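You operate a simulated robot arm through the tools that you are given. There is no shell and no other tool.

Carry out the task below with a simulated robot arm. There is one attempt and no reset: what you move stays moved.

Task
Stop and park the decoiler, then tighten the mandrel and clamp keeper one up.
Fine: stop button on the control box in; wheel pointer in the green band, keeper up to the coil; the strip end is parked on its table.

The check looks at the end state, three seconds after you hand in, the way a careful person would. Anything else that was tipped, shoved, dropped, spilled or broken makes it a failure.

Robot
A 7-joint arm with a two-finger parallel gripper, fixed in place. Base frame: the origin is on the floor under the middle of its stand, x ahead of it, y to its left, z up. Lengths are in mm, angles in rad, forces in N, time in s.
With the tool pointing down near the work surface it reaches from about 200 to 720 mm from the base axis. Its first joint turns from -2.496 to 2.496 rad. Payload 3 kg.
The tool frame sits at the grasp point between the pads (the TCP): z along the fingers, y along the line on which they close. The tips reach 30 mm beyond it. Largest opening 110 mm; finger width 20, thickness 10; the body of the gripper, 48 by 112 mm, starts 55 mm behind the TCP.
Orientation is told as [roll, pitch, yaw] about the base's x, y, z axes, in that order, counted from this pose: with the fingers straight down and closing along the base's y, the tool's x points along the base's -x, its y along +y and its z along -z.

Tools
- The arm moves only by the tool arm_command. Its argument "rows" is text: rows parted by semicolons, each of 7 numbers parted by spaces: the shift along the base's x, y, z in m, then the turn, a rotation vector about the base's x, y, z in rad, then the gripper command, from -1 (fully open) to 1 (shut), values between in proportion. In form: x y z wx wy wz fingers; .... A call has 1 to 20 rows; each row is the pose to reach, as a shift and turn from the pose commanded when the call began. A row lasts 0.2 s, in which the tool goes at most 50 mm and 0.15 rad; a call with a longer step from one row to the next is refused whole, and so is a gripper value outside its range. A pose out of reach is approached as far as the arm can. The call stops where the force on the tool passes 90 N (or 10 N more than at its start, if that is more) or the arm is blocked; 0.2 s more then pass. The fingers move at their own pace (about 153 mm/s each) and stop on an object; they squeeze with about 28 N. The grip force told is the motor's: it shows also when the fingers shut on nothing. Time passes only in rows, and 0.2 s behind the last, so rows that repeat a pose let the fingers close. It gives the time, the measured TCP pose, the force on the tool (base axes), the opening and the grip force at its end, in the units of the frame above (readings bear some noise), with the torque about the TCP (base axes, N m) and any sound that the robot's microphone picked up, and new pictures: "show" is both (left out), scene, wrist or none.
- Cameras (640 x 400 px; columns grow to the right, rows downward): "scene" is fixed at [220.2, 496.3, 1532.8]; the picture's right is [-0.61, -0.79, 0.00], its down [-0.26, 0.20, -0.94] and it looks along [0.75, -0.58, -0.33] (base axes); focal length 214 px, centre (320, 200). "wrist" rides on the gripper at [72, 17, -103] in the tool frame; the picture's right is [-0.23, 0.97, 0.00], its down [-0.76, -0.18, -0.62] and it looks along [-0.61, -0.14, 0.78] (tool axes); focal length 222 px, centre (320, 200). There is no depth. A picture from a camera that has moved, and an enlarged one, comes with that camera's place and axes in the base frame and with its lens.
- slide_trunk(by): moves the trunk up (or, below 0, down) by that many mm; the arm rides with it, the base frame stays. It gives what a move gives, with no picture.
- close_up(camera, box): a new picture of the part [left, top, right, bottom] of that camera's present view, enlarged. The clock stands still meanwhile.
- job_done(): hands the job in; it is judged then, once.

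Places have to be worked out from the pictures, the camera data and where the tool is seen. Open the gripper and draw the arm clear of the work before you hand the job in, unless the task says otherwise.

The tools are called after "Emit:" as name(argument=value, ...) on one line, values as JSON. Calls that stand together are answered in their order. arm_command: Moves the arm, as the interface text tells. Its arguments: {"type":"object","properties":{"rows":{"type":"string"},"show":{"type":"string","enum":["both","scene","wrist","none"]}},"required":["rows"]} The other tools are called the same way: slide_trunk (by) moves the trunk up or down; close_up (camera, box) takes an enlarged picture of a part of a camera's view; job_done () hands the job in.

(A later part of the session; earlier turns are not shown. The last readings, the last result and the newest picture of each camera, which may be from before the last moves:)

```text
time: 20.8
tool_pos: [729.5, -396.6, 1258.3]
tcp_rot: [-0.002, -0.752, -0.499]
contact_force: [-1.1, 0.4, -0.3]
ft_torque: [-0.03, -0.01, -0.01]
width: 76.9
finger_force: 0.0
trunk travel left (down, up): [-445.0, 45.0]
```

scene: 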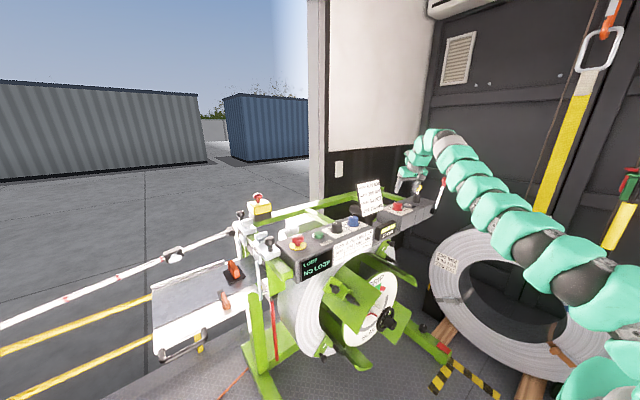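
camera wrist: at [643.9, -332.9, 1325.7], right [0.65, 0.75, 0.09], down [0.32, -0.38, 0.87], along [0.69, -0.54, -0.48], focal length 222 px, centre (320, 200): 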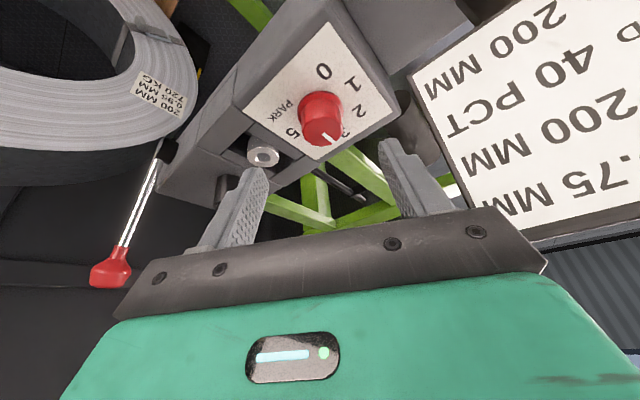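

Tilt is now 0.75 with yaw -0.5. I move above the knob at about (760,-422,1225) while yawing +0.4, so there is room to turn the knob clockwise.

Emit:
arm_command(rows="0.01 -0.009 -0.01 0 0 0.135 -0.4; 0.02 -0.018 -0.02 0 0 0.27 -0.4; 0.0305 -0.0255 -0.033 0 0 0.4 -0.4; 0.0305 -0.0255 -0.033 0 0 0.4 -0.4", show="both")

```text
time: 21.8
tool_pos: [760.3, -421.7, 1222.0]
tcp_rot: [-0.001, -0.749, -0.1]
contact_force: [-0.2, 0.6, -0.3]
ft_torque: [0.03, 0.0, 0.05]
width: 77.1
finger_force: 0.0
trunk travel left (down, up): [-445.0, 45.0]
camera wrist: at [639.2, -393.8, 1249.6], right [0.26, 0.95, 0.15], down [0.11, -0.19, 0.97], along [0.96, -0.24, -0.16], focal length 222 px, centre (320, 200)
```

scene: 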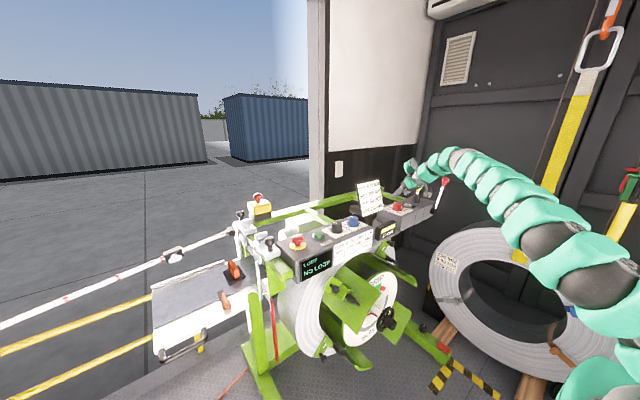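
wrist: 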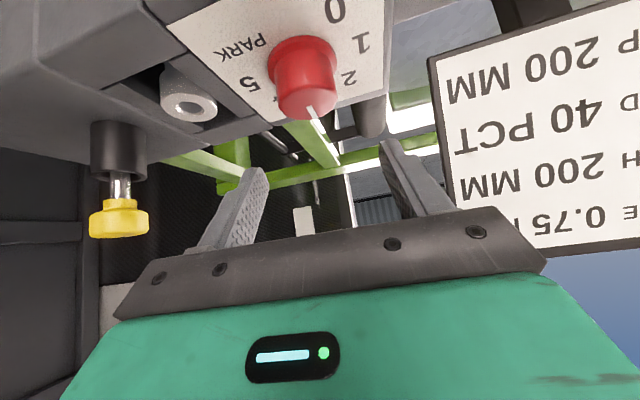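

In reach. The knob body spans z≈1142–1166 around (772,-425). I descend to put the fingers either side of it.

Emit:
arm_command(rows="-0.003 -0.002 -0.02 0 0 0 -0.4; -0.003 -0.002 -0.04 0 0 0 -0.4; -0.003 -0.002 -0.05 0 0 0 -0.4", show="both")

Emit:
close_up(camera="scene", box=[360, 160, 450, 230])

Emit:
close_up(camera="wrist", box=[200, 40, 440, 190])

```text
time: 22.6
tool_pos: [758.8, -424.8, 1172.8]
tcp_rot: [0.002, -0.749, -0.102]
contact_force: [-0.4, 1.1, 0.4]
ft_torque: [-0.01, -0.02, 0.03]
width: 77.1
finger_force: 0.0
trunk travel left (down, up): [-445.0, 45.0]
camera wrist: at [637.1, -395.9, 1200.2], right [0.26, 0.95, 0.15], down [0.11, -0.19, 0.98], along [0.96, -0.24, -0.16], focal length 222 px, centre (320, 200)
```

scene: 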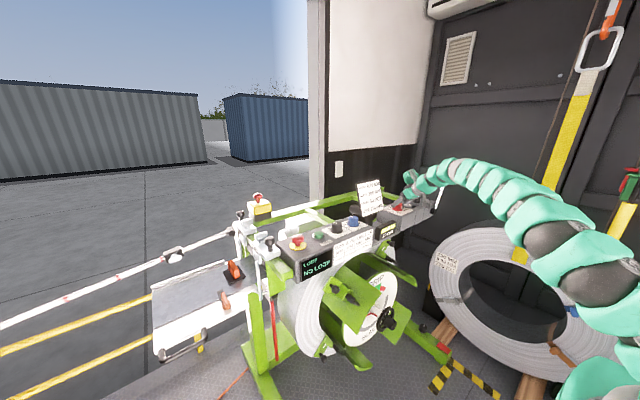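
wrist: 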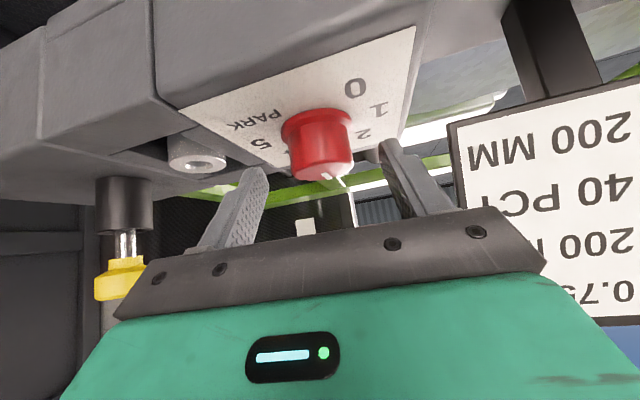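

```text
5.71 times, centred on (405, 195) of scene
camera zoom: at [220.2, 496.3, 1532.8], right [-0.61, -0.79, 0.0], down [-0.26, 0.2, -0.94], along [0.75, -0.58, -0.33], focal length 1226 px, centre (-166, 229)
```

zoom: 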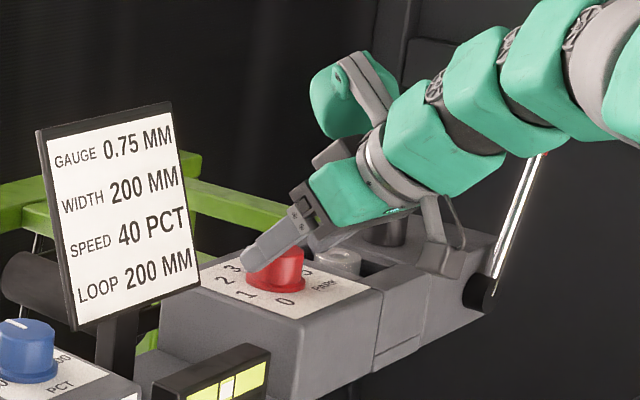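

```text
2.67 times, centred on (320, 115) of wrist
camera zoom: at [637.1, -395.9, 1200.2], right [0.26, 0.95, 0.15], down [0.11, -0.19, 0.98], along [0.96, -0.24, -0.16], focal length 592 px, centre (320, 427)
```

zoom: 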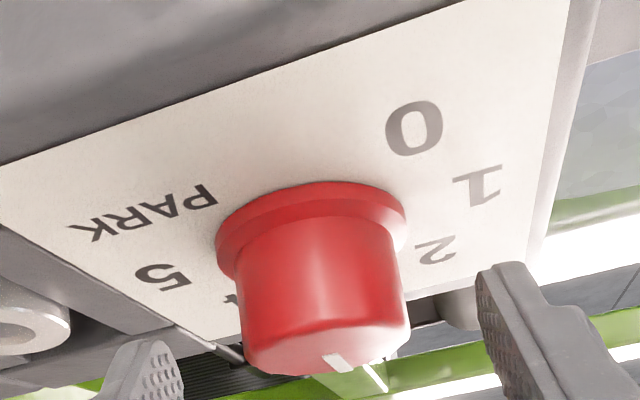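

The fingers straddle the knob evenly. I close on it.

Emit:
arm_command(rows="0 0 0 0 0 0 1; 0 0 0 0 0 0 1; 0 0 0 0 0 0 1", show="wrist")

```text
time: 23.4
tool_pos: [758.5, -423.0, 1173.9]
tcp_rot: [0.0, -0.748, -0.1]
contact_force: [0.2, 5.7, -0.9]
ft_torque: [-0.02, -0.01, 0.13]
width: 41.2
finger_force: 45.4
trunk travel left (down, up): [-445.0, 45.0]
camera wrist: at [637.3, -394.9, 1200.4], right [0.26, 0.95, 0.15], down [0.11, -0.19, 0.98], along [0.96, -0.24, -0.16], focal length 222 px, centre (320, 200)
```

wrist: 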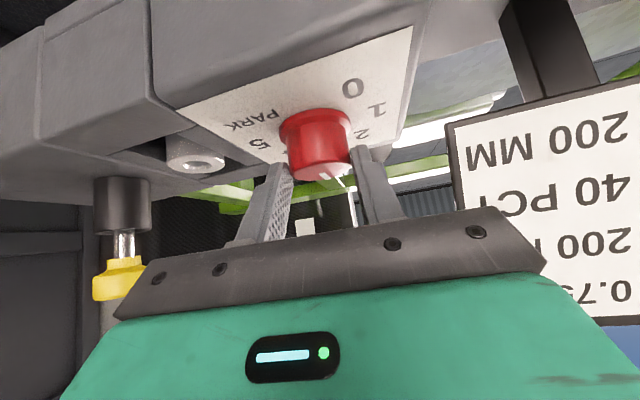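

Firm grip at 41 mm width. I rotate clockwise about the knob's vertical axis, at about (773.4,-424.5), in small steps and check that the knob follows.

Emit:
arm_command(rows="0.0002 0.0011 0 0 0 -0.075 1; 0.0004 0.0022 0 0 0 -0.15 1; 0.0007 0.0032 0 0 0 -0.225 1; 0.0011 0.0043 0 0 0 -0.3 1; 0.0016 0.0053 0 0 0 -0.375 1; 0.0021 0.0063 0 0 0 -0.45 1", show="both")

Emit:
close_up(camera="wrist", box=[200, 40, 440, 240])

Emit:
close_up(camera="scene", box=[360, 160, 450, 230])

```text
time: 24.8
tool_pos: [761.7, -414.0, 1173.3]
tcp_rot: [-0.002, -0.75, -0.548]
contact_force: [3.3, 21.4, -4.8]
ft_torque: [0.55, 0.39, 0.4]
width: 41.0
finger_force: 44.7
trunk travel left (down, up): [-445.0, 45.0]
camera wrist: at [665.1, -336.3, 1200.7], right [0.65, 0.74, 0.15], down [0.02, -0.22, 0.98], along [0.76, -0.63, -0.16], focal length 222 px, centre (320, 200)
```

scene: 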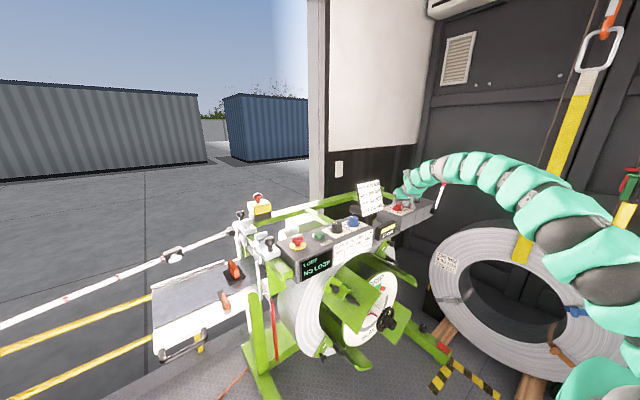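
wrist: 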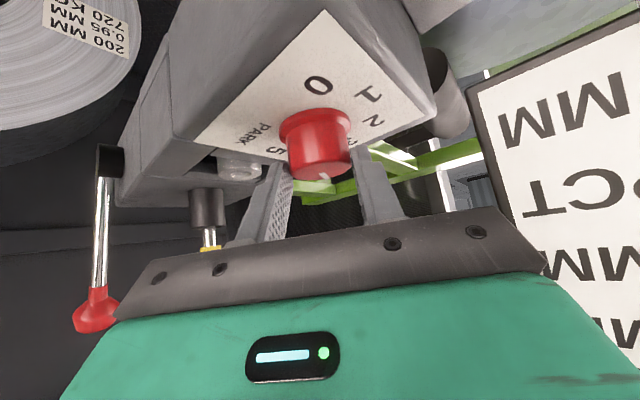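

```text
2.00 times, centred on (320, 140) of wrist
camera zoom: at [665.1, -336.3, 1200.7], right [0.65, 0.74, 0.15], down [0.02, -0.22, 0.98], along [0.76, -0.63, -0.16], focal length 444 px, centre (320, 320)
```

zoom: 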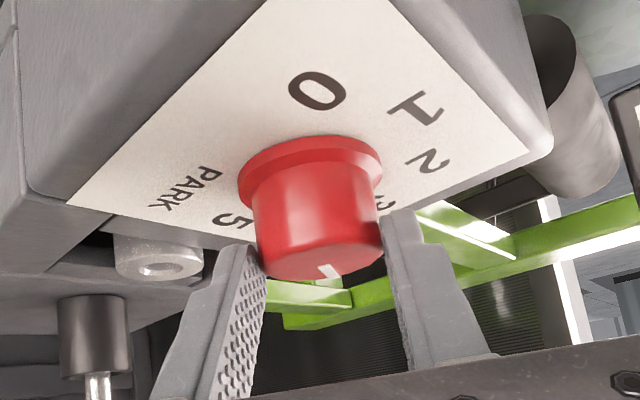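

```text
5.71 times, centred on (405, 195) of scene
camera zoom: at [220.2, 496.3, 1532.8], right [-0.61, -0.79, 0.0], down [-0.26, 0.2, -0.94], along [0.75, -0.58, -0.33], focal length 1226 px, centre (-166, 229)
```

zoom: 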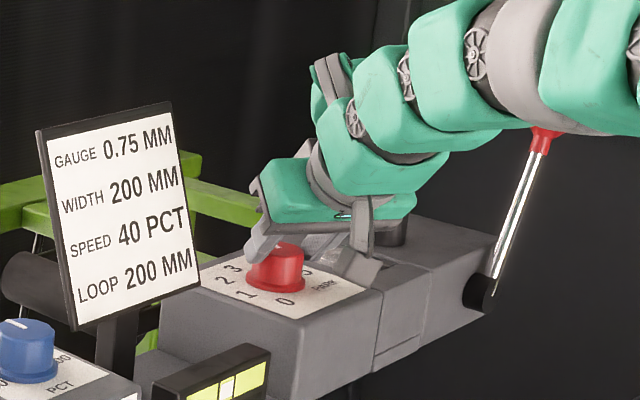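

The knob turns with the tool, and the side force shows its axis is about 22 mm ahead of the TCP, at about (780,-425). I correct the arc and continue to yaw -0.85.

Emit:
arm_command(rows="0.001 0.003 0 0 0 0 1; 0.002 0.0044 0 0 0 -0.075 1; 0.003 0.0057 0 0 0 -0.15 1; 0.0041 0.0069 0 0 0 -0.225 1; 0.0053 0.008 0 0 0 -0.3 1", show="wrist")

Emit:
close_up(camera="scene", box=[350, 150, 450, 230])

```text
time: 25.9
tool_pos: [765.7, -410.3, 1172.6]
tcp_rot: [0.001, -0.75, -0.851]
contact_force: [1.8, 6.8, -4.0]
ft_torque: [-0.65, -0.39, 0.13]
width: 41.0
finger_force: 44.3
trunk travel left (down, up): [-445.0, 45.0]
camera wrist: at [697.2, -306.3, 1200.5], right [0.84, 0.52, 0.15], down [-0.05, -0.22, 0.98], along [0.54, -0.83, -0.16], focal length 222 px, centre (320, 200)
```

wrist: 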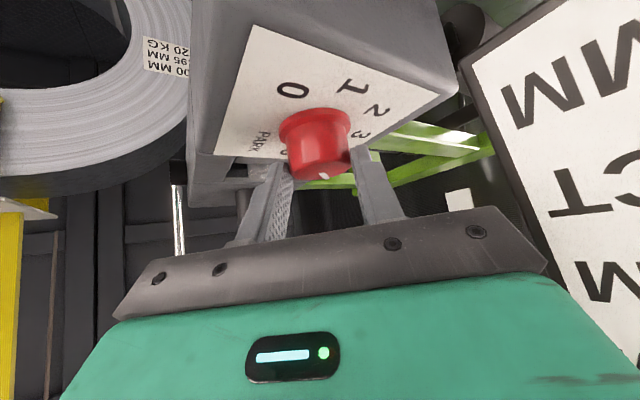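

```text
5.00 times, centred on (400, 190) of scene
camera zoom: at [220.2, 496.3, 1532.8], right [-0.61, -0.79, 0.0], down [-0.26, 0.2, -0.94], along [0.75, -0.58, -0.33], focal length 1072 px, centre (-80, 250)
```

zoom: 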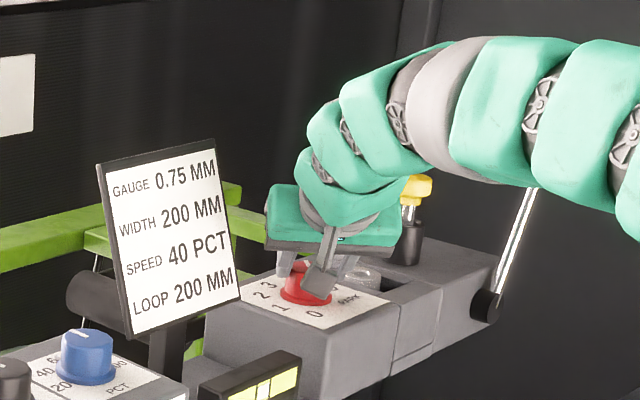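

The knob has followed about 43° (near 4). I open, swing the tool back around the knob's axis to yaw +0.1 (lifted slightly), and lower again for a second bite.

Emit:
arm_command(rows="0 0 0 0 0 0 -0.4; 0 0 0 0 0 0 -0.4; 0 0 0.02 0 0 0 -0.4; -0.0023 -0.0023 0.02 0 0 0.15 -0.4; -0.0043 -0.005 0.02 0 0 0.3 -0.4; -0.0058 -0.0079 0.02 0 0 0.45 -0.4; -0.0068 -0.0111 0.02 0 0 0.6 -0.4; -0.0074 -0.0143 0.02 0 0 0.75 -0.4; -0.0075 -0.0176 0.02 0 0 0.9 -0.4; -0.0074 -0.0187 0.02 0 0 0.95 -0.4; -0.0074 -0.0187 0.0 0 0 0.95 -0.4", show="both")

Emit:
close_up(camera="wrist", box=[200, 40, 440, 190])

Emit:
close_up(camera="scene", box=[360, 170, 440, 230])

```text
time: 28.4
tool_pos: [759.0, -425.4, 1173.6]
tcp_rot: [0.0, -0.749, 0.098]
contact_force: [0.4, -0.4, -0.5]
ft_torque: [0.02, -0.01, -0.01]
width: 76.9
finger_force: 0.0
trunk travel left (down, up): [-445.0, 45.0]
camera wrist: at [633.3, -422.7, 1200.0], right [0.07, 0.99, 0.16], down [0.15, -0.16, 0.97], along [0.99, -0.04, -0.16], focal length 222 px, centre (320, 200)
```

scene: 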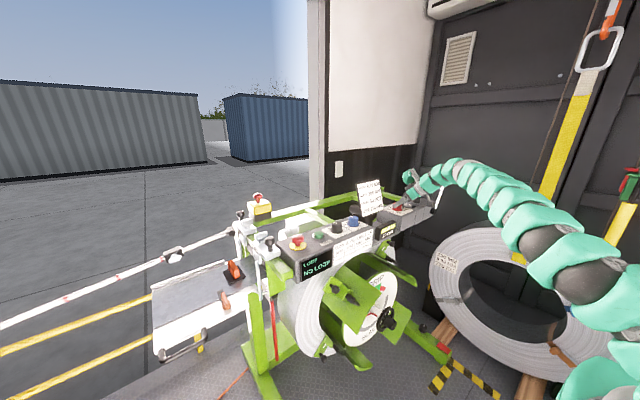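
wrist: 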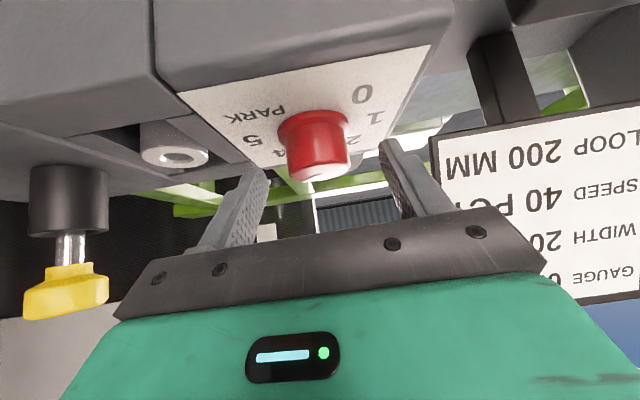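

```text
2.67 times, centred on (320, 115) of wrist
camera zoom: at [633.3, -422.7, 1200.0], right [0.07, 0.99, 0.16], down [0.15, -0.16, 0.97], along [0.99, -0.04, -0.16], focal length 592 px, centre (320, 427)
```

zoom: 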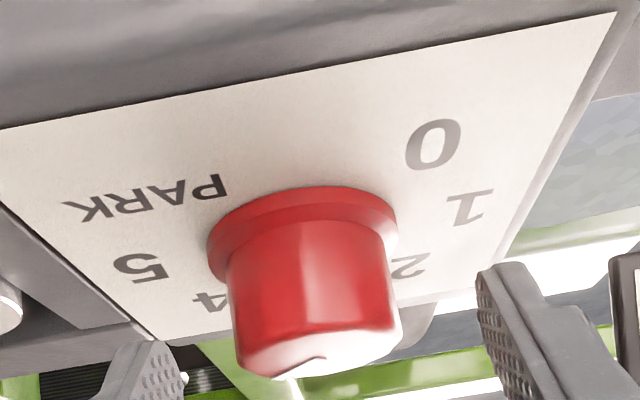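

```text
6.67 times, centred on (400, 200) of scene
camera zoom: at [220.2, 496.3, 1532.8], right [-0.61, -0.79, 0.0], down [-0.26, 0.2, -0.94], along [0.75, -0.58, -0.33], focal length 1430 px, centre (-213, 200)
```

zoom: 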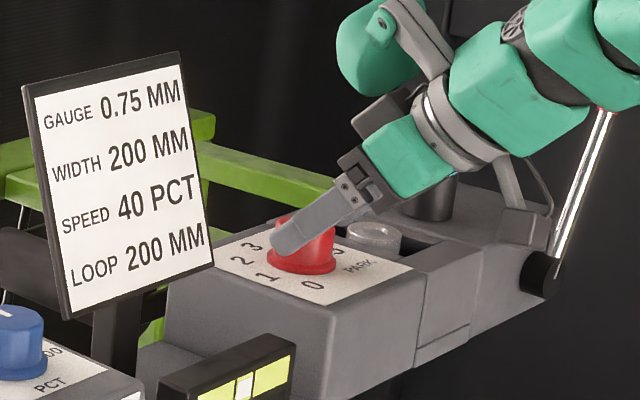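

The pointer now points near 4 and the knob is centred between the fingers. I close and turn another full bite clockwise.

Emit:
arm_command(rows="0 0 0 0 0 0 1; 0 0 0 0 0 0 1; 0 0 0 0 0 0 1; -0.0001 0.0022 0 0 0 -0.1 1; -0.0001 0.0044 0 0 0 -0.2 1; 0.0003 0.0066 0 0 0 -0.3 1; 0.0009 0.0087 0 0 0 -0.4 1; 0.0016 0.0107 0 0 0 -0.5 1; 0.0026 0.0127 0 0 0 -0.6 1; 0.0038 0.0146 0 0 0 -0.7 1; 0.0052 0.0164 0 0 0 -0.8 1; 0.0066 0.018 0 0 0 -0.9 1; 0.0082 0.0194 0 0 0 -1.0 1", show="wrist")

Emit:
close_up(camera="scene", box=[350, 150, 450, 230])

Emit:
close_up(camera="wrist", box=[200, 40, 440, 190])

```text
time: 31.1
tool_pos: [766.0, -408.4, 1174.0]
tcp_rot: [-0.002, -0.749, -0.899]
contact_force: [-5.7, -0.4, -2.7]
ft_torque: [-0.43, -0.07, -0.05]
width: 41.1
finger_force: 45.4
trunk travel left (down, up): [-445.0, 45.0]
camera wrist: at [702.6, -301.8, 1200.4], right [0.87, 0.47, 0.15], down [-0.06, -0.21, 0.98], along [0.5, -0.85, -0.16], focal length 222 px, centre (320, 200)
```

wrist: 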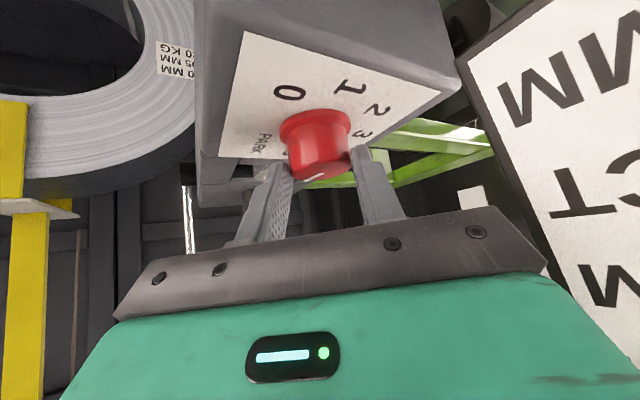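

```text
5.00 times, centred on (400, 190) of scene
camera zoom: at [220.2, 496.3, 1532.8], right [-0.61, -0.79, 0.0], down [-0.26, 0.2, -0.94], along [0.75, -0.58, -0.33], focal length 1072 px, centre (-80, 250)
```

zoom: 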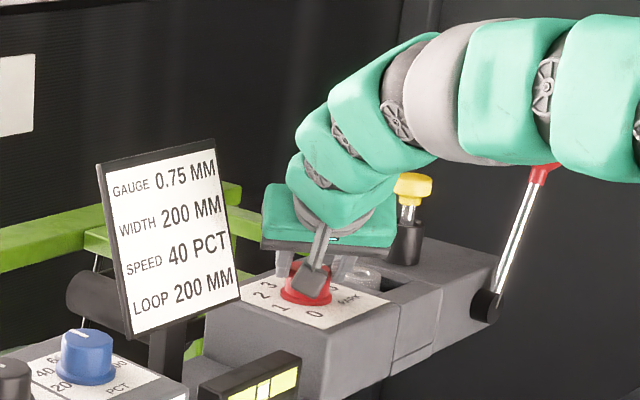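

```text
2.67 times, centred on (320, 115) of wrist
camera zoom: at [702.6, -301.8, 1200.4], right [0.87, 0.47, 0.15], down [-0.06, -0.21, 0.98], along [0.5, -0.85, -0.16], focal length 592 px, centre (320, 427)
```

zoom: 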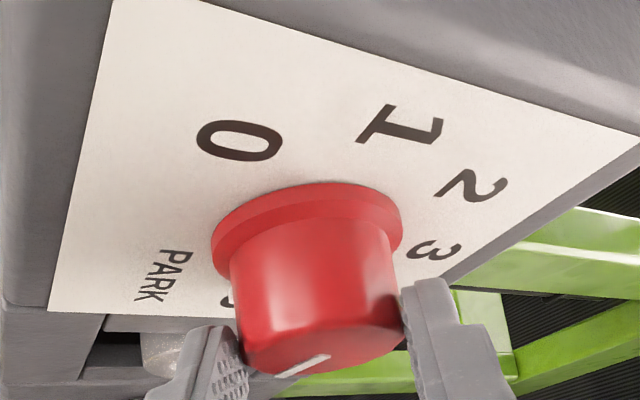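

The knob is at about 5 now. I open, swing back for the last bite, and check the settled position.

Emit:
arm_command(rows="0 0 0 0 0 0 -0.4; 0 0 0 0 0 0 -0.4; 0 0 0.02 0 0 0 -0.4; -0.0023 -0.0023 0.02 0 0 0.15 -0.4; -0.0046 -0.0048 0.02 0 0 0.3 -0.4; -0.0064 -0.0076 0.02 0 0 0.45 -0.4; -0.0076 -0.0107 0.02 0 0 0.6 -0.4; -0.0082 -0.014 0.02 0 0 0.75 -0.4; -0.0083 -0.0161 0.02 0 0 0.85 -0.4; -0.0083 -0.0161 0.0 0 0 0.85 -0.4; -0.0083 -0.0161 0.0 0 0 0.85 -0.4", show="wrist")

Emit:
close_up(camera="wrist", box=[200, 40, 440, 190])

Emit:
close_up(camera="scene", box=[360, 170, 440, 230])

```text
time: 33.5
tool_pos: [758.4, -423.6, 1172.1]
tcp_rot: [-0.001, -0.749, -0.05]
contact_force: [-0.5, -1.4, 0.2]
ft_torque: [-0.02, 0.01, 0.02]
width: 77.3
finger_force: 0.0
trunk travel left (down, up): [-445.0, 45.0]
camera wrist: at [635.2, -401.6, 1200.4], right [0.21, 0.96, 0.15], down [0.12, -0.18, 0.97], along [0.97, -0.19, -0.16], focal length 222 px, centre (320, 200)
```

wrist: 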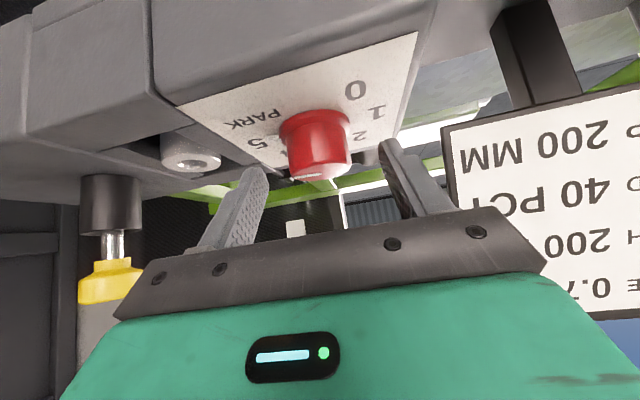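

```text
2.67 times, centred on (320, 115) of wrist
camera zoom: at [635.2, -401.6, 1200.4], right [0.21, 0.96, 0.15], down [0.12, -0.18, 0.97], along [0.97, -0.19, -0.16], focal length 592 px, centre (320, 427)
```

zoom: 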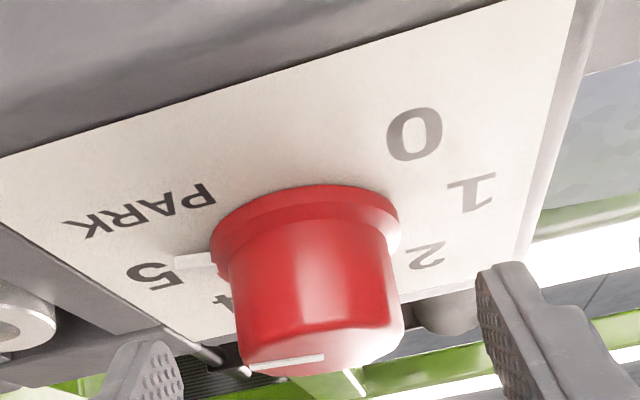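

```text
6.67 times, centred on (400, 200) of scene
camera zoom: at [220.2, 496.3, 1532.8], right [-0.61, -0.79, 0.0], down [-0.26, 0.2, -0.94], along [0.75, -0.58, -0.33], focal length 1430 px, centre (-213, 200)
```

zoom: 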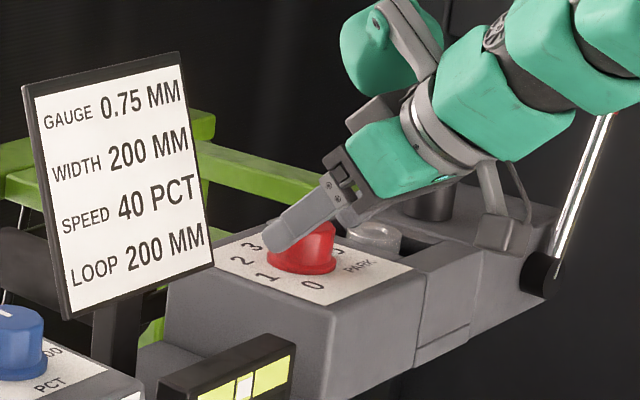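

The white pointer on the knob's skirt is at 5. One more bite of about 0.85 rad takes it to PARK.

Emit:
arm_command(rows="0 0 0 0 0 0 1; 0 0 0 0 0 0 1; 0 0 0 0 0 0 1; 0.0002 0.0022 0 0 0 -0.1 1; 0.0007 0.0043 0 0 0 -0.2 1; 0.0013 0.0064 0 0 0 -0.3 1; 0.0022 0.0085 0 0 0 -0.4 1; 0.0032 0.0104 0 0 0 -0.5 1; 0.0045 0.0122 0 0 0 -0.6 1; 0.0059 0.0139 0 0 0 -0.7 1; 0.0075 0.0154 0 0 0 -0.8 1; 0.0083 0.0161 0 0 0 -0.85 1; 0.0083 0.0161 0 0 0 -0.85 1", show="none")

Emit:
close_up(camera="wrist", box=[200, 40, 440, 190])

```text
time: 36.4
tool_pos: [767.1, -408.3, 1173.6]
tcp_rot: [-0.001, -0.749, -0.903]
contact_force: [1.6, -1.3, 1.2]
ft_torque: [-0.72, -0.58, 1.06]
width: 41.4
finger_force: 45.1
trunk travel left (down, up): [-445.0, 45.0]
```

```text
2.67 times, centred on (320, 115) of wrist
camera zoom: at [703.2, -302.5, 1200.8], right [0.87, 0.47, 0.15], down [-0.06, -0.21, 0.98], along [0.5, -0.85, -0.16], focal length 592 px, centre (320, 427)
```

zoom: 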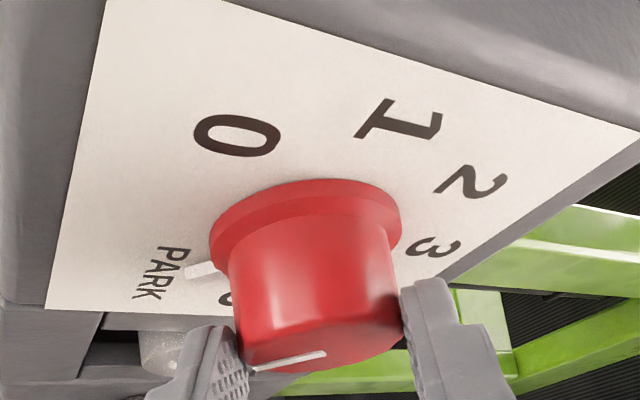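

The skirt pointer is now at PARK, with a torque rise suggesting the end stop. I open, lift off and check that it stays.

Emit:
arm_command(rows="0 0 0 0 0 0 -0.4; 0 0 0 0 0 0 -0.4; 0 0 0.04 0 0 0 -0.4; -0.02 0.01 0.085 0 0 0.1 -0.4; -0.05 0.02 0.12 0 0 0.2 -0.4; -0.09 0.03 0.14 0 0 0.3 -0.4; -0.13 0.04 0.16 0 0 0.4 -0.4", show="both")

Emit:
close_up(camera="wrist", box=[220, 40, 420, 190])

Emit:
close_up(camera="scene", box=[375, 190, 425, 221])

```text
refused: row 4 steps farther than a row can; nothing moved
```

```text
2.67 times, centred on (320, 115) of wrist
camera zoom: at [703.2, -302.5, 1200.8], right [0.87, 0.47, 0.15], down [-0.06, -0.21, 0.98], along [0.5, -0.85, -0.16], focal length 592 px, centre (320, 427)
```

zoom: 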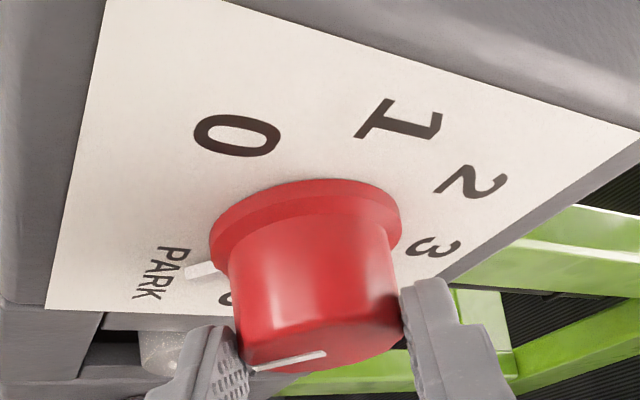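

```text
12.80 times, centred on (400, 206) of scene
camera zoom: at [220.2, 496.3, 1532.8], right [-0.61, -0.79, 0.0], down [-0.26, 0.2, -0.94], along [0.75, -0.58, -0.33], focal length 2745 px, centre (-704, 130)
```

zoom: 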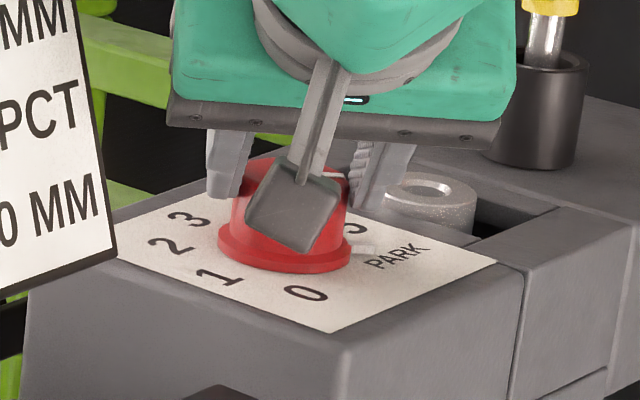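

Row steps were too long; I resend with shorter ones.

Emit:
arm_command(rows="0 0 0 0 0 0 -0.4; 0 0 0 0 0 0 -0.4; 0 0 0.04 0 0 0 -0.4; -0.015 0.008 0.08 0 0 0.1 -0.4; -0.045 0.016 0.11 0 0 0.2 -0.4; -0.085 0.02 0.13 0 0 0.3 -0.4; -0.125 0.03 0.15 0 0 0.4 -0.4", show="both")

Emit:
close_up(camera="wrist", box=[220, 40, 420, 190])

Emit:
close_up(camera="scene", box=[375, 190, 425, 221])

```text
time: 38.0
tool_pos: [638.8, -379.0, 1324.9]
tcp_rot: [-0.001, -0.751, -0.498]
contact_force: [-0.3, 0.0, 0.4]
ft_torque: [0.01, -0.03, 0.01]
width: 77.3
finger_force: 0.0
trunk travel left (down, up): [-445.0, 45.0]
camera wrist: at [537.8, -305.8, 1352.2], right [0.61, 0.78, 0.15], down [0.03, -0.22, 0.98], along [0.79, -0.59, -0.16], focal length 222 px, centre (320, 200)
```

scene: 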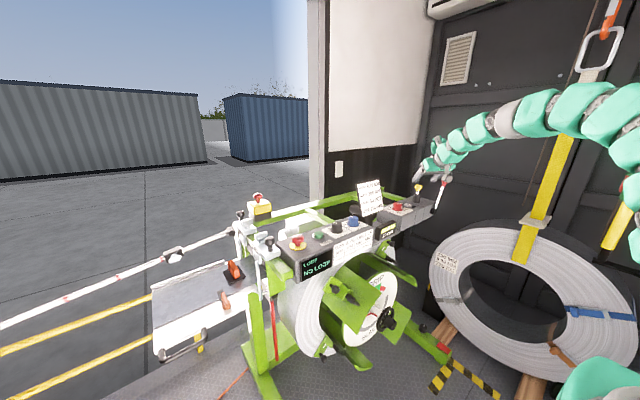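
wrist: 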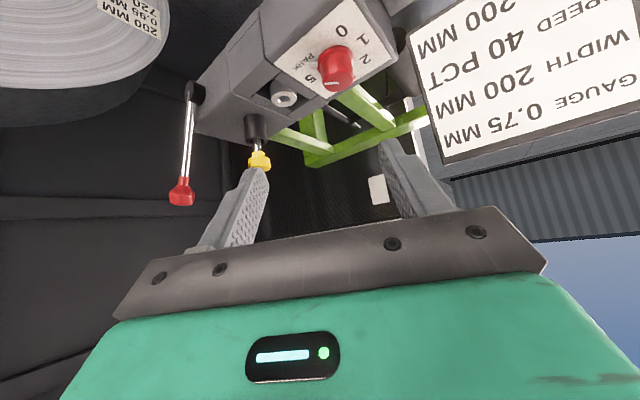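

```text
2.67 times, centred on (320, 115) of wrist
camera zoom: at [537.8, -305.8, 1352.2], right [0.61, 0.78, 0.15], down [0.03, -0.22, 0.98], along [0.79, -0.59, -0.16], focal length 592 px, centre (320, 427)
```

zoom: 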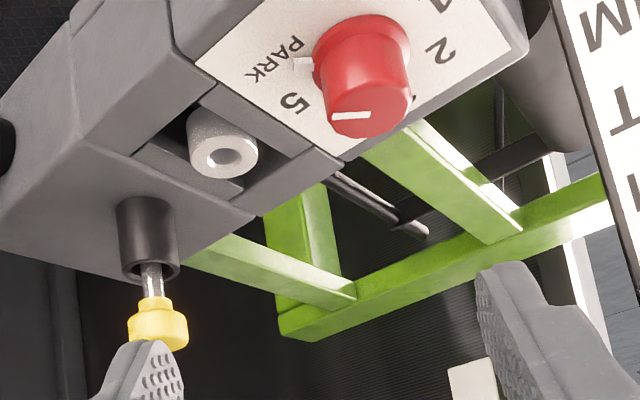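

```text
12.80 times, centred on (400, 206) of scene
camera zoom: at [220.2, 496.3, 1532.8], right [-0.61, -0.79, 0.0], down [-0.26, 0.2, -0.94], along [0.75, -0.58, -0.33], focal length 2745 px, centre (-704, 130)
```

zoom: 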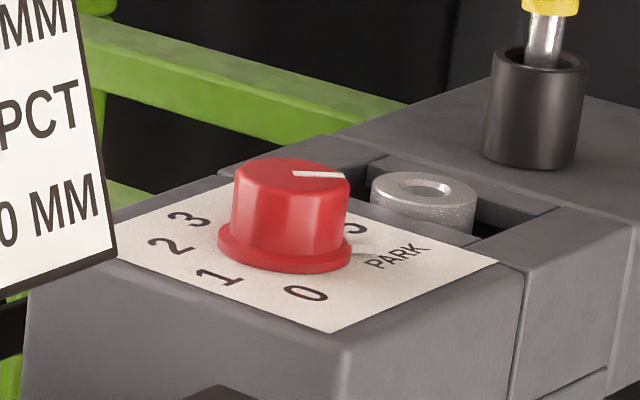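

The knob sits at PARK and stays. Now the mandrel wheel: I retreat, square the tool up to yaw 0 and tilt it to horizontal, pointing +x.

Emit:
arm_command(rows="-0.045 0.015 0 0 0 0.1 -0.4; -0.09 0.03 0 0 0 0.2 -0.4; -0.135 0.045 0 0 0 0.3 -0.4; -0.18 0.06 0 0 0 0.4 -0.4; -0.22 0.075 0 0 0 0.5 -0.4", show="none")

Emit:
arm_command(rows="0 0.01 0 0 -0.14 0 -0.4; 0 0.02 0 0 -0.28 0 -0.4; 0 0.03 0 0 -0.42 0 -0.4; 0 0.04 0 0 -0.56 0 -0.4; 0 0.05 0 0 -0.7 0 -0.4; 0 0.055 0 0 -0.82 0 -0.4; 0 0.055 0 0 -0.82 0 -0.4", show="both")

```text
time: 39.1
tool_pos: [419.6, -301.5, 1322.0]
tcp_rot: [-0.004, -0.753, 0.002]
contact_force: [-0.6, 0.1, -0.9]
ft_torque: [0.0, 0.01, -0.03]
width: 77.2
finger_force: 0.0
trunk travel left (down, up): [-445.0, 45.0]
```

```text
time: 40.8
tool_pos: [451.8, -272.8, 1338.8]
tcp_rot: [0.365, -1.538, -0.318]
contact_force: [1.2, -1.1, 0.1]
ft_torque: [0.02, 0.05, 0.03]
width: 76.9
finger_force: 0.1
out of reach, approached as far as the arm can: row 4, 5, 6, 7
trunk travel left (down, up): [-445.0, 45.0]
camera wrist: at [345.4, -260.6, 1269.6], right [-0.04, 0.97, 0.24], down [-0.59, -0.21, 0.78], along [0.81, -0.11, 0.58], focal length 222 px, centre (320, 200)
```

scene: 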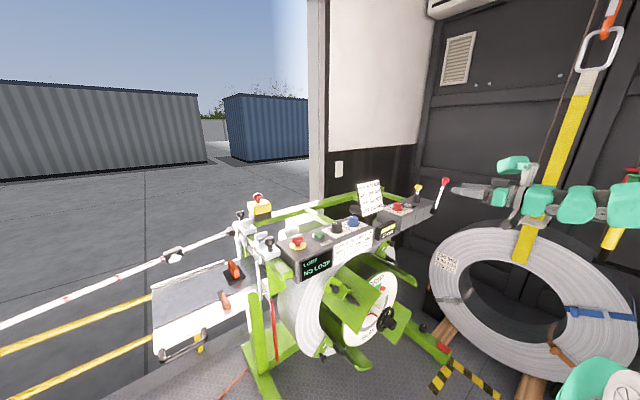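
wrist: 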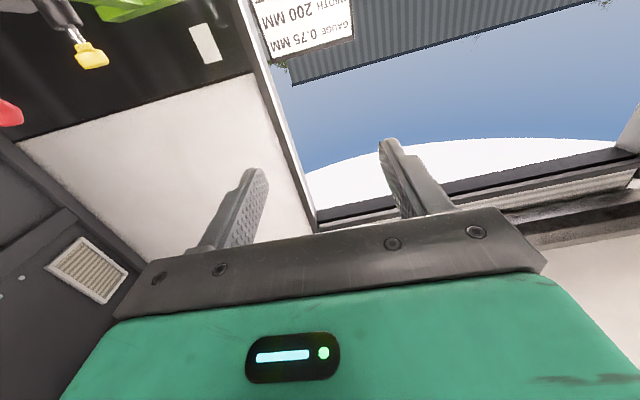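

The tool is nearly horizontal and well clear of everything (x≈450). The spare coil is far off at y≈-1060, so I lower the trunk by 400.

Emit:
slide_trunk(by=-400)

Emit:
arm_command(rows="0 0 0 0 0 0 -0.4", show="both")

```text
time: 44.6
tool_pos: [451.0, -274.1, 938.7]
tcp_rot: [0.478, -1.535, -0.437]
contact_force: [0.3, -0.1, 0.0]
ft_torque: [-0.02, 0.01, 0.0]
width: 77.3
finger_force: 0.0
trunk travel left (down, up): [-45.0, 445.0]
```

```text
time: 45.0
tool_pos: [451.3, -274.7, 939.1]
tcp_rot: [0.477, -1.537, -0.434]
contact_force: [0.1, 0.1, -0.5]
ft_torque: [0.0, 0.01, -0.01]
width: 77.1
finger_force: 0.0
trunk travel left (down, up): [-45.0, 445.0]
camera wrist: at [344.3, -261.2, 870.4], right [-0.03, 0.97, 0.24], down [-0.59, -0.22, 0.78], along [0.81, -0.12, 0.58], focal length 222 px, centre (320, 200)
```

scene: 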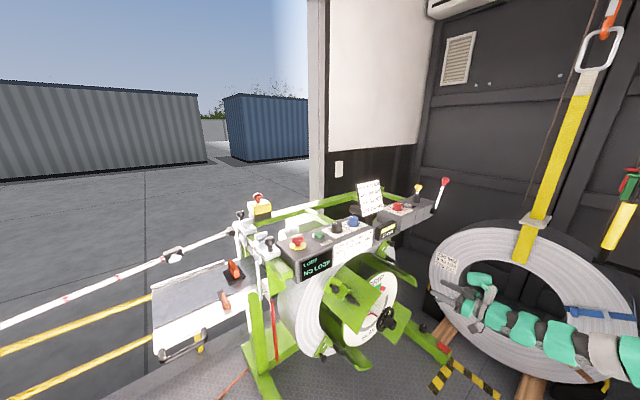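
wrist: 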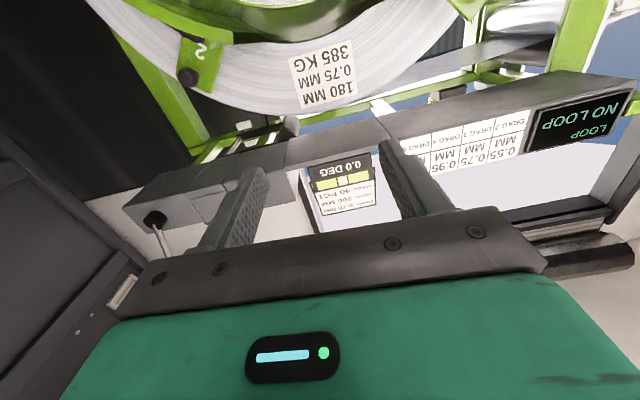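

Now I lower the tool to the wheel's height, z≈632, staying at x≈450, and square up the tilt.

Emit:
arm_command(rows="0 0.004 -0.045 0 0 0 -0.4; 0 0.008 -0.09 0 -0.01 0 -0.4; 0 0.012 -0.135 0 -0.02 0 -0.4; 0 0.016 -0.18 0 -0.03 0 -0.4; 0 0.02 -0.225 0 -0.035 0 -0.4; 0 0.024 -0.27 0 -0.035 0 -0.4; 0 0.027 -0.307 0 -0.035 0 -0.4; 0 0.027 -0.307 0 -0.035 0 -0.4", show="both")

```text
time: 46.8
tool_pos: [497.8, -291.4, 658.9]
tcp_rot: [1.576, -1.555, -1.534]
contact_force: [1.2, 0.4, 0.3]
ft_torque: [0.0, -0.03, 0.0]
width: 77.0
finger_force: 0.1
out of reach, approached as far as the arm can: row 1, 2, 3, 4, 5, 6, 7, 8
trunk travel left (down, up): [-45.0, 445.0]
camera wrist: at [393.3, -279.2, 587.6], right [-0.04, 0.97, 0.24], down [-0.61, -0.22, 0.76], along [0.79, -0.12, 0.6], focal length 222 px, centre (320, 200)
```

scene: 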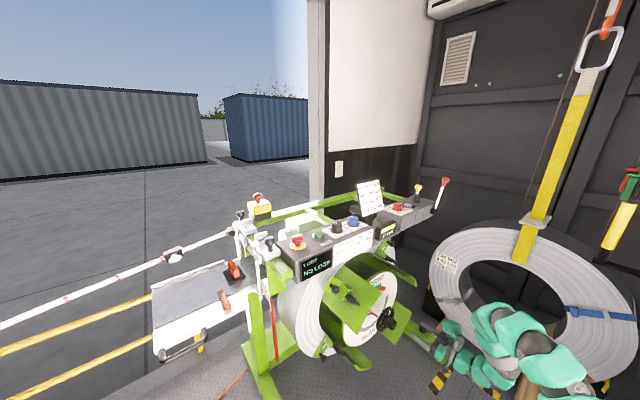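
wrist: 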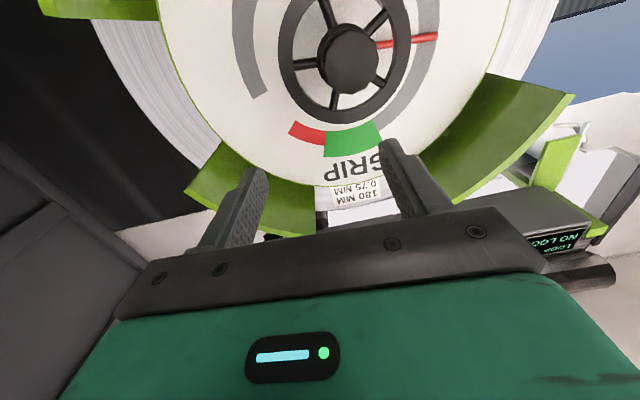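

The dial is now seen from the front: pointer at 9 o'clock, green at the top, red just past it clockwise. I take a close-up to locate the hub precisely.

Emit:
close_up(camera="wrist", box=[200, 0, 500, 180])

Emit:
close_up(camera="scene", box=[320, 270, 480, 400])

```text
2.13 times, centred on (350, 90) of wrist
camera zoom: at [393.3, -279.2, 587.6], right [-0.04, 0.97, 0.24], down [-0.61, -0.22, 0.76], along [0.79, -0.12, 0.6], focal length 474 px, centre (256, 435)
```

zoom: 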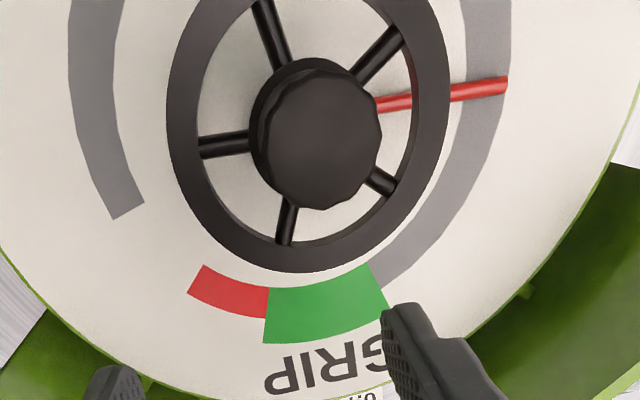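

```text
3.08 times, centred on (400, 335) of scene
camera zoom: at [220.2, 496.3, 1532.8], right [-0.61, -0.79, 0.0], down [-0.26, 0.2, -0.94], along [0.75, -0.58, -0.33], focal length 660 px, centre (74, -215)
```

zoom: 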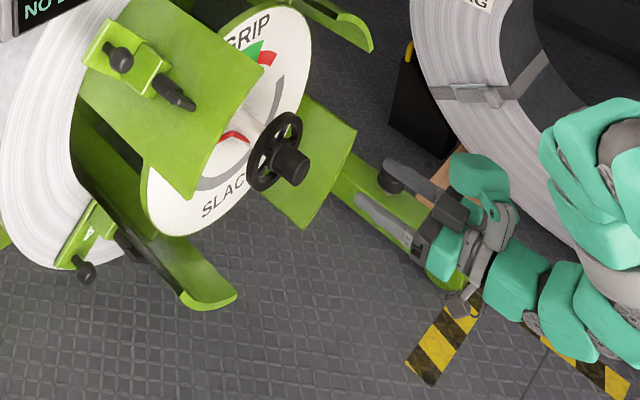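

The close view puts the wheel axis at about (y,z)=(-250,621), hub end at x≈630, pointer at about 7° above the 9 o'clock line, and green from 68° to 110°, so it needs about +82° (clockwise). I move to a pre-grasp in line with the hub.

Emit:
arm_command(rows="0.02 0.01 -0.01 0 0 -0.02 -0.4; 0.04 0.02 -0.02 0 0 -0.042 -0.4; 0.06 0.03 -0.03 0 0 -0.042 -0.4; 0.08 0.041 -0.038 0 0 -0.042 -0.4; 0.08 0.041 -0.038 0 0 -0.042 -0.4", show="both")

```text
time: 48.0
tool_pos: [576.9, -251.5, 621.1]
tcp_rot: [1.774, -1.554, -1.774]
contact_force: [0.3, 0.1, 0.2]
ft_torque: [0.02, -0.01, -0.04]
width: 76.9
finger_force: 0.1
trunk travel left (down, up): [-45.0, 445.0]
camera wrist: at [474.1, -234.3, 549.2], right [0.0, 0.97, 0.24], down [-0.63, -0.19, 0.76], along [0.78, -0.15, 0.61], focal length 222 px, centre (320, 200)
```

scene: 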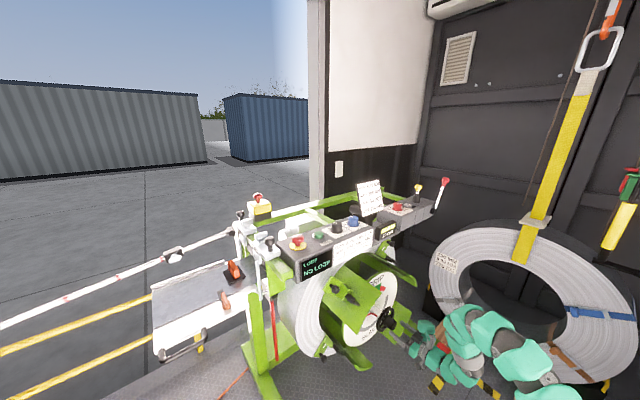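
wrist: 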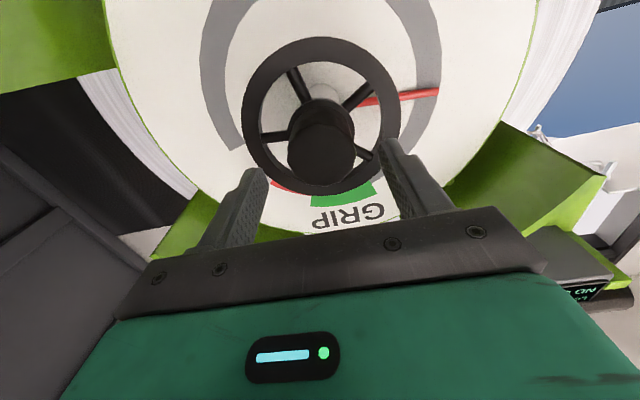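

In reach. Close-up to check that the hub is centred between the fingers.

Emit:
close_up(camera="wrist", box=[200, 20, 440, 200])

Emit:
close_up(camera="scene", box=[350, 280, 450, 360])

```text
2.22 times, centred on (320, 110) of wrist
camera zoom: at [474.1, -234.3, 549.2], right [0.0, 0.97, 0.24], down [-0.63, -0.19, 0.76], along [0.78, -0.15, 0.61], focal length 494 px, centre (320, 400)
```

zoom: 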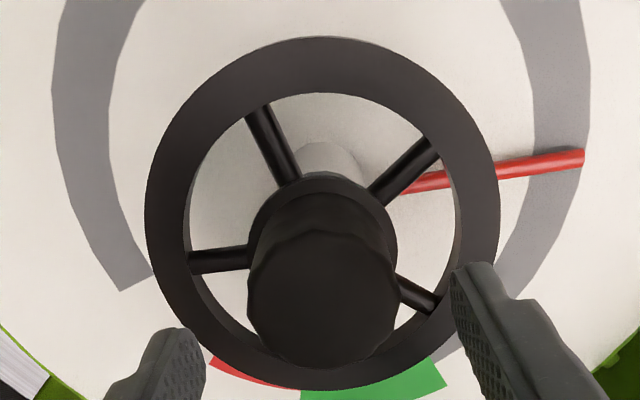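

```text
5.00 times, centred on (400, 320) of scene
camera zoom: at [220.2, 496.3, 1532.8], right [-0.61, -0.79, 0.0], down [-0.26, 0.2, -0.94], along [0.75, -0.58, -0.33], focal length 1072 px, centre (-80, -400)
```

zoom: 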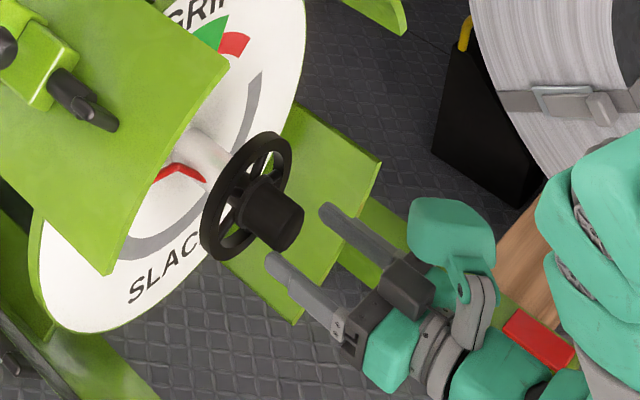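

Triangulating two close views gives the hub face at (613,-251,620) with the spokes near x≈665. I pre-roll the tool by -0.75 about x, so there's room to turn clockwise.

Emit:
arm_command(rows="0 0 0 -0.15 0 0 -0.4; 0 0 0 -0.3 0 0 -0.4; 0 0 0 -0.45 0 0 -0.4; 0 0 0 -0.6 0 0 -0.4; 0 0 0 -0.75 0 0 -0.4; 0 0.0005 -0.001 -0.75 0 0 -0.4", show="wrist")

```text
time: 49.4
tool_pos: [594.4, -348.3, 756.5]
tcp_rot: [-1.429, -0.916, 1.528]
contact_force: [-0.5, -0.2, -1.1]
ft_torque: [0.02, -0.03, 0.05]
width: 77.1
finger_force: 0.0
out of reach, approached as far as the arm can: row 1, 2, 3, 4, 5, 6
trunk travel left (down, up): [-45.0, 445.0]
camera wrist: at [488.4, -388.3, 699.1], right [-0.1, 0.91, -0.41], down [-0.58, 0.28, 0.77], along [0.81, 0.31, 0.5], focal length 222 px, centre (320, 200)
```

wrist: 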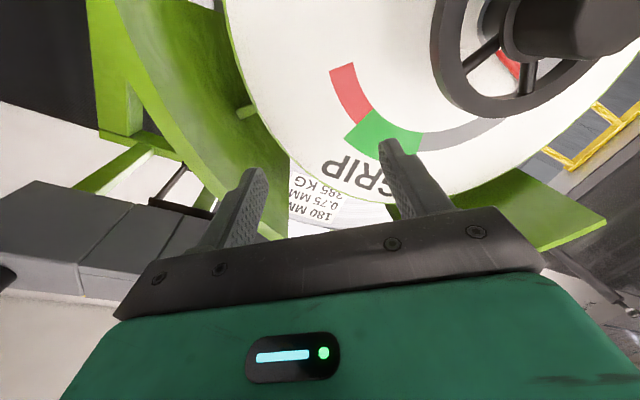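

The roll in that direction hits a joint limit and the arm drifted off (no contact). I return along the same path to the in-line, un-rolled pose.

Emit:
arm_command(rows="-0.008 0.015 -0.02 0.11 -0.011 -0.016 -0.4; -0.016 0.03 -0.045 0.24 -0.024 -0.035 -0.4; -0.022 0.05 -0.075 0.37 -0.037 -0.054 -0.4; -0.022 0.075 -0.105 0.5 -0.05 -0.073 -0.4; -0.02 0.097 -0.1355 0.63 -0.063 -0.092 -0.4; -0.017 0.097 -0.1355 0.653 -0.065 -0.095 -0.4; -0.017 0.097 -0.1355 0.653 -0.065 -0.095 -0.4", show="wrist")

```text
time: 51.0
tool_pos: [578.6, -249.0, 621.5]
tcp_rot: [2.645, -1.566, -2.644]
contact_force: [0.8, 0.0, 0.0]
ft_torque: [-0.03, -0.02, -0.03]
width: 76.9
finger_force: 0.1
trunk travel left (down, up): [-45.0, 445.0]
camera wrist: at [474.8, -233.3, 549.8], right [0.0, 0.97, 0.23], down [-0.63, -0.18, 0.76], along [0.78, -0.14, 0.61], focal length 222 px, centre (320, 200)
```

wrist: 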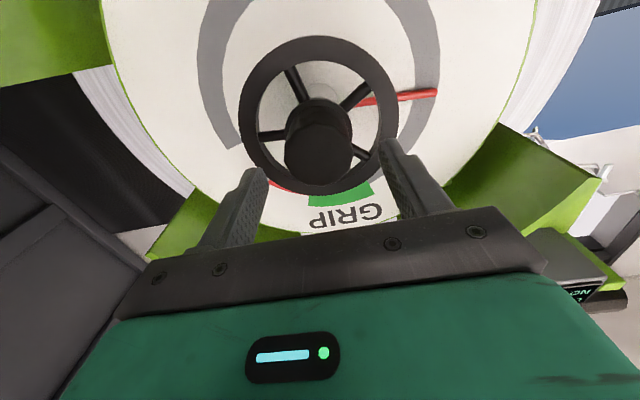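

Back in line. I test how far the tool can roll in the positive (clockwise) direction in free space.

Emit:
arm_command(rows="0 0 0 0.15 0 0 -0.4; 0 0 0 0.3 0 0 -0.4; 0 0 0 0.45 0 0 -0.4; 0 0 0 0.6 0 0 -0.4; 0 0 0 0.6 0 0 -0.4", show="none")

```text
time: 52.2
tool_pos: [577.5, -248.4, 622.8]
tcp_rot: [1.579, -0.968, -1.579]
contact_force: [0.4, -0.2, 0.1]
ft_torque: [0.02, 0.01, -0.01]
width: 76.9
finger_force: 0.0
trunk travel left (down, up): [-45.0, 445.0]
```

Positive roll works to +0.6. I continue testing further.

Emit:
arm_command(rows="0 0 0 0.15 0 0 -0.4; 0 0 0 0.3 0 0 -0.4; 0 0 0 0.45 0 0 -0.4; 0 0 0 0.6 0 0 -0.4; 0 0 0 0.75 0 0 -0.4; 0 0 0 0.9 0 0 -0.4; 0 0 0 0.9 0 0 -0.4", show="both")

```text
time: 53.8
tool_pos: [577.7, -248.7, 622.7]
tcp_rot: [1.572, -0.066, -1.576]
contact_force: [0.6, 0.2, 0.4]
ft_torque: [-0.02, 0.0, -0.01]
width: 77.3
finger_force: 0.0
trunk travel left (down, up): [-45.0, 445.0]
camera wrist: at [474.9, -175.3, 635.3], right [0.0, -0.16, 0.99], down [-0.63, -0.77, -0.13], along [0.78, -0.62, -0.1], focal length 222 px, centre (320, 200)
```

scene: 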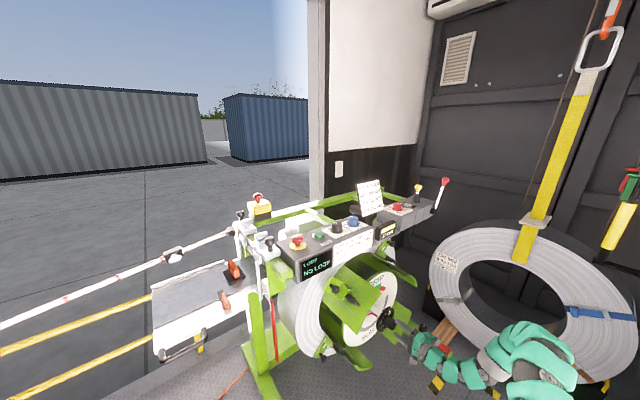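
wrist: 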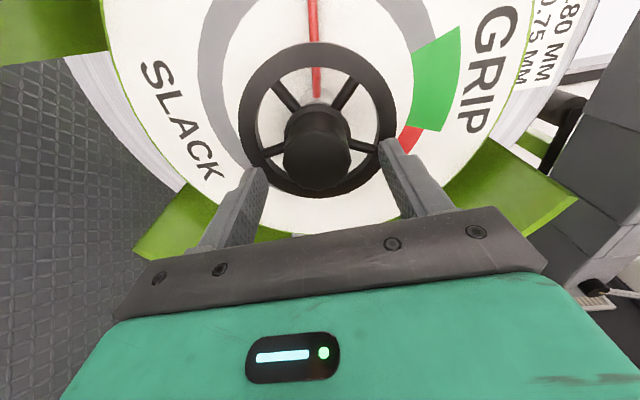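

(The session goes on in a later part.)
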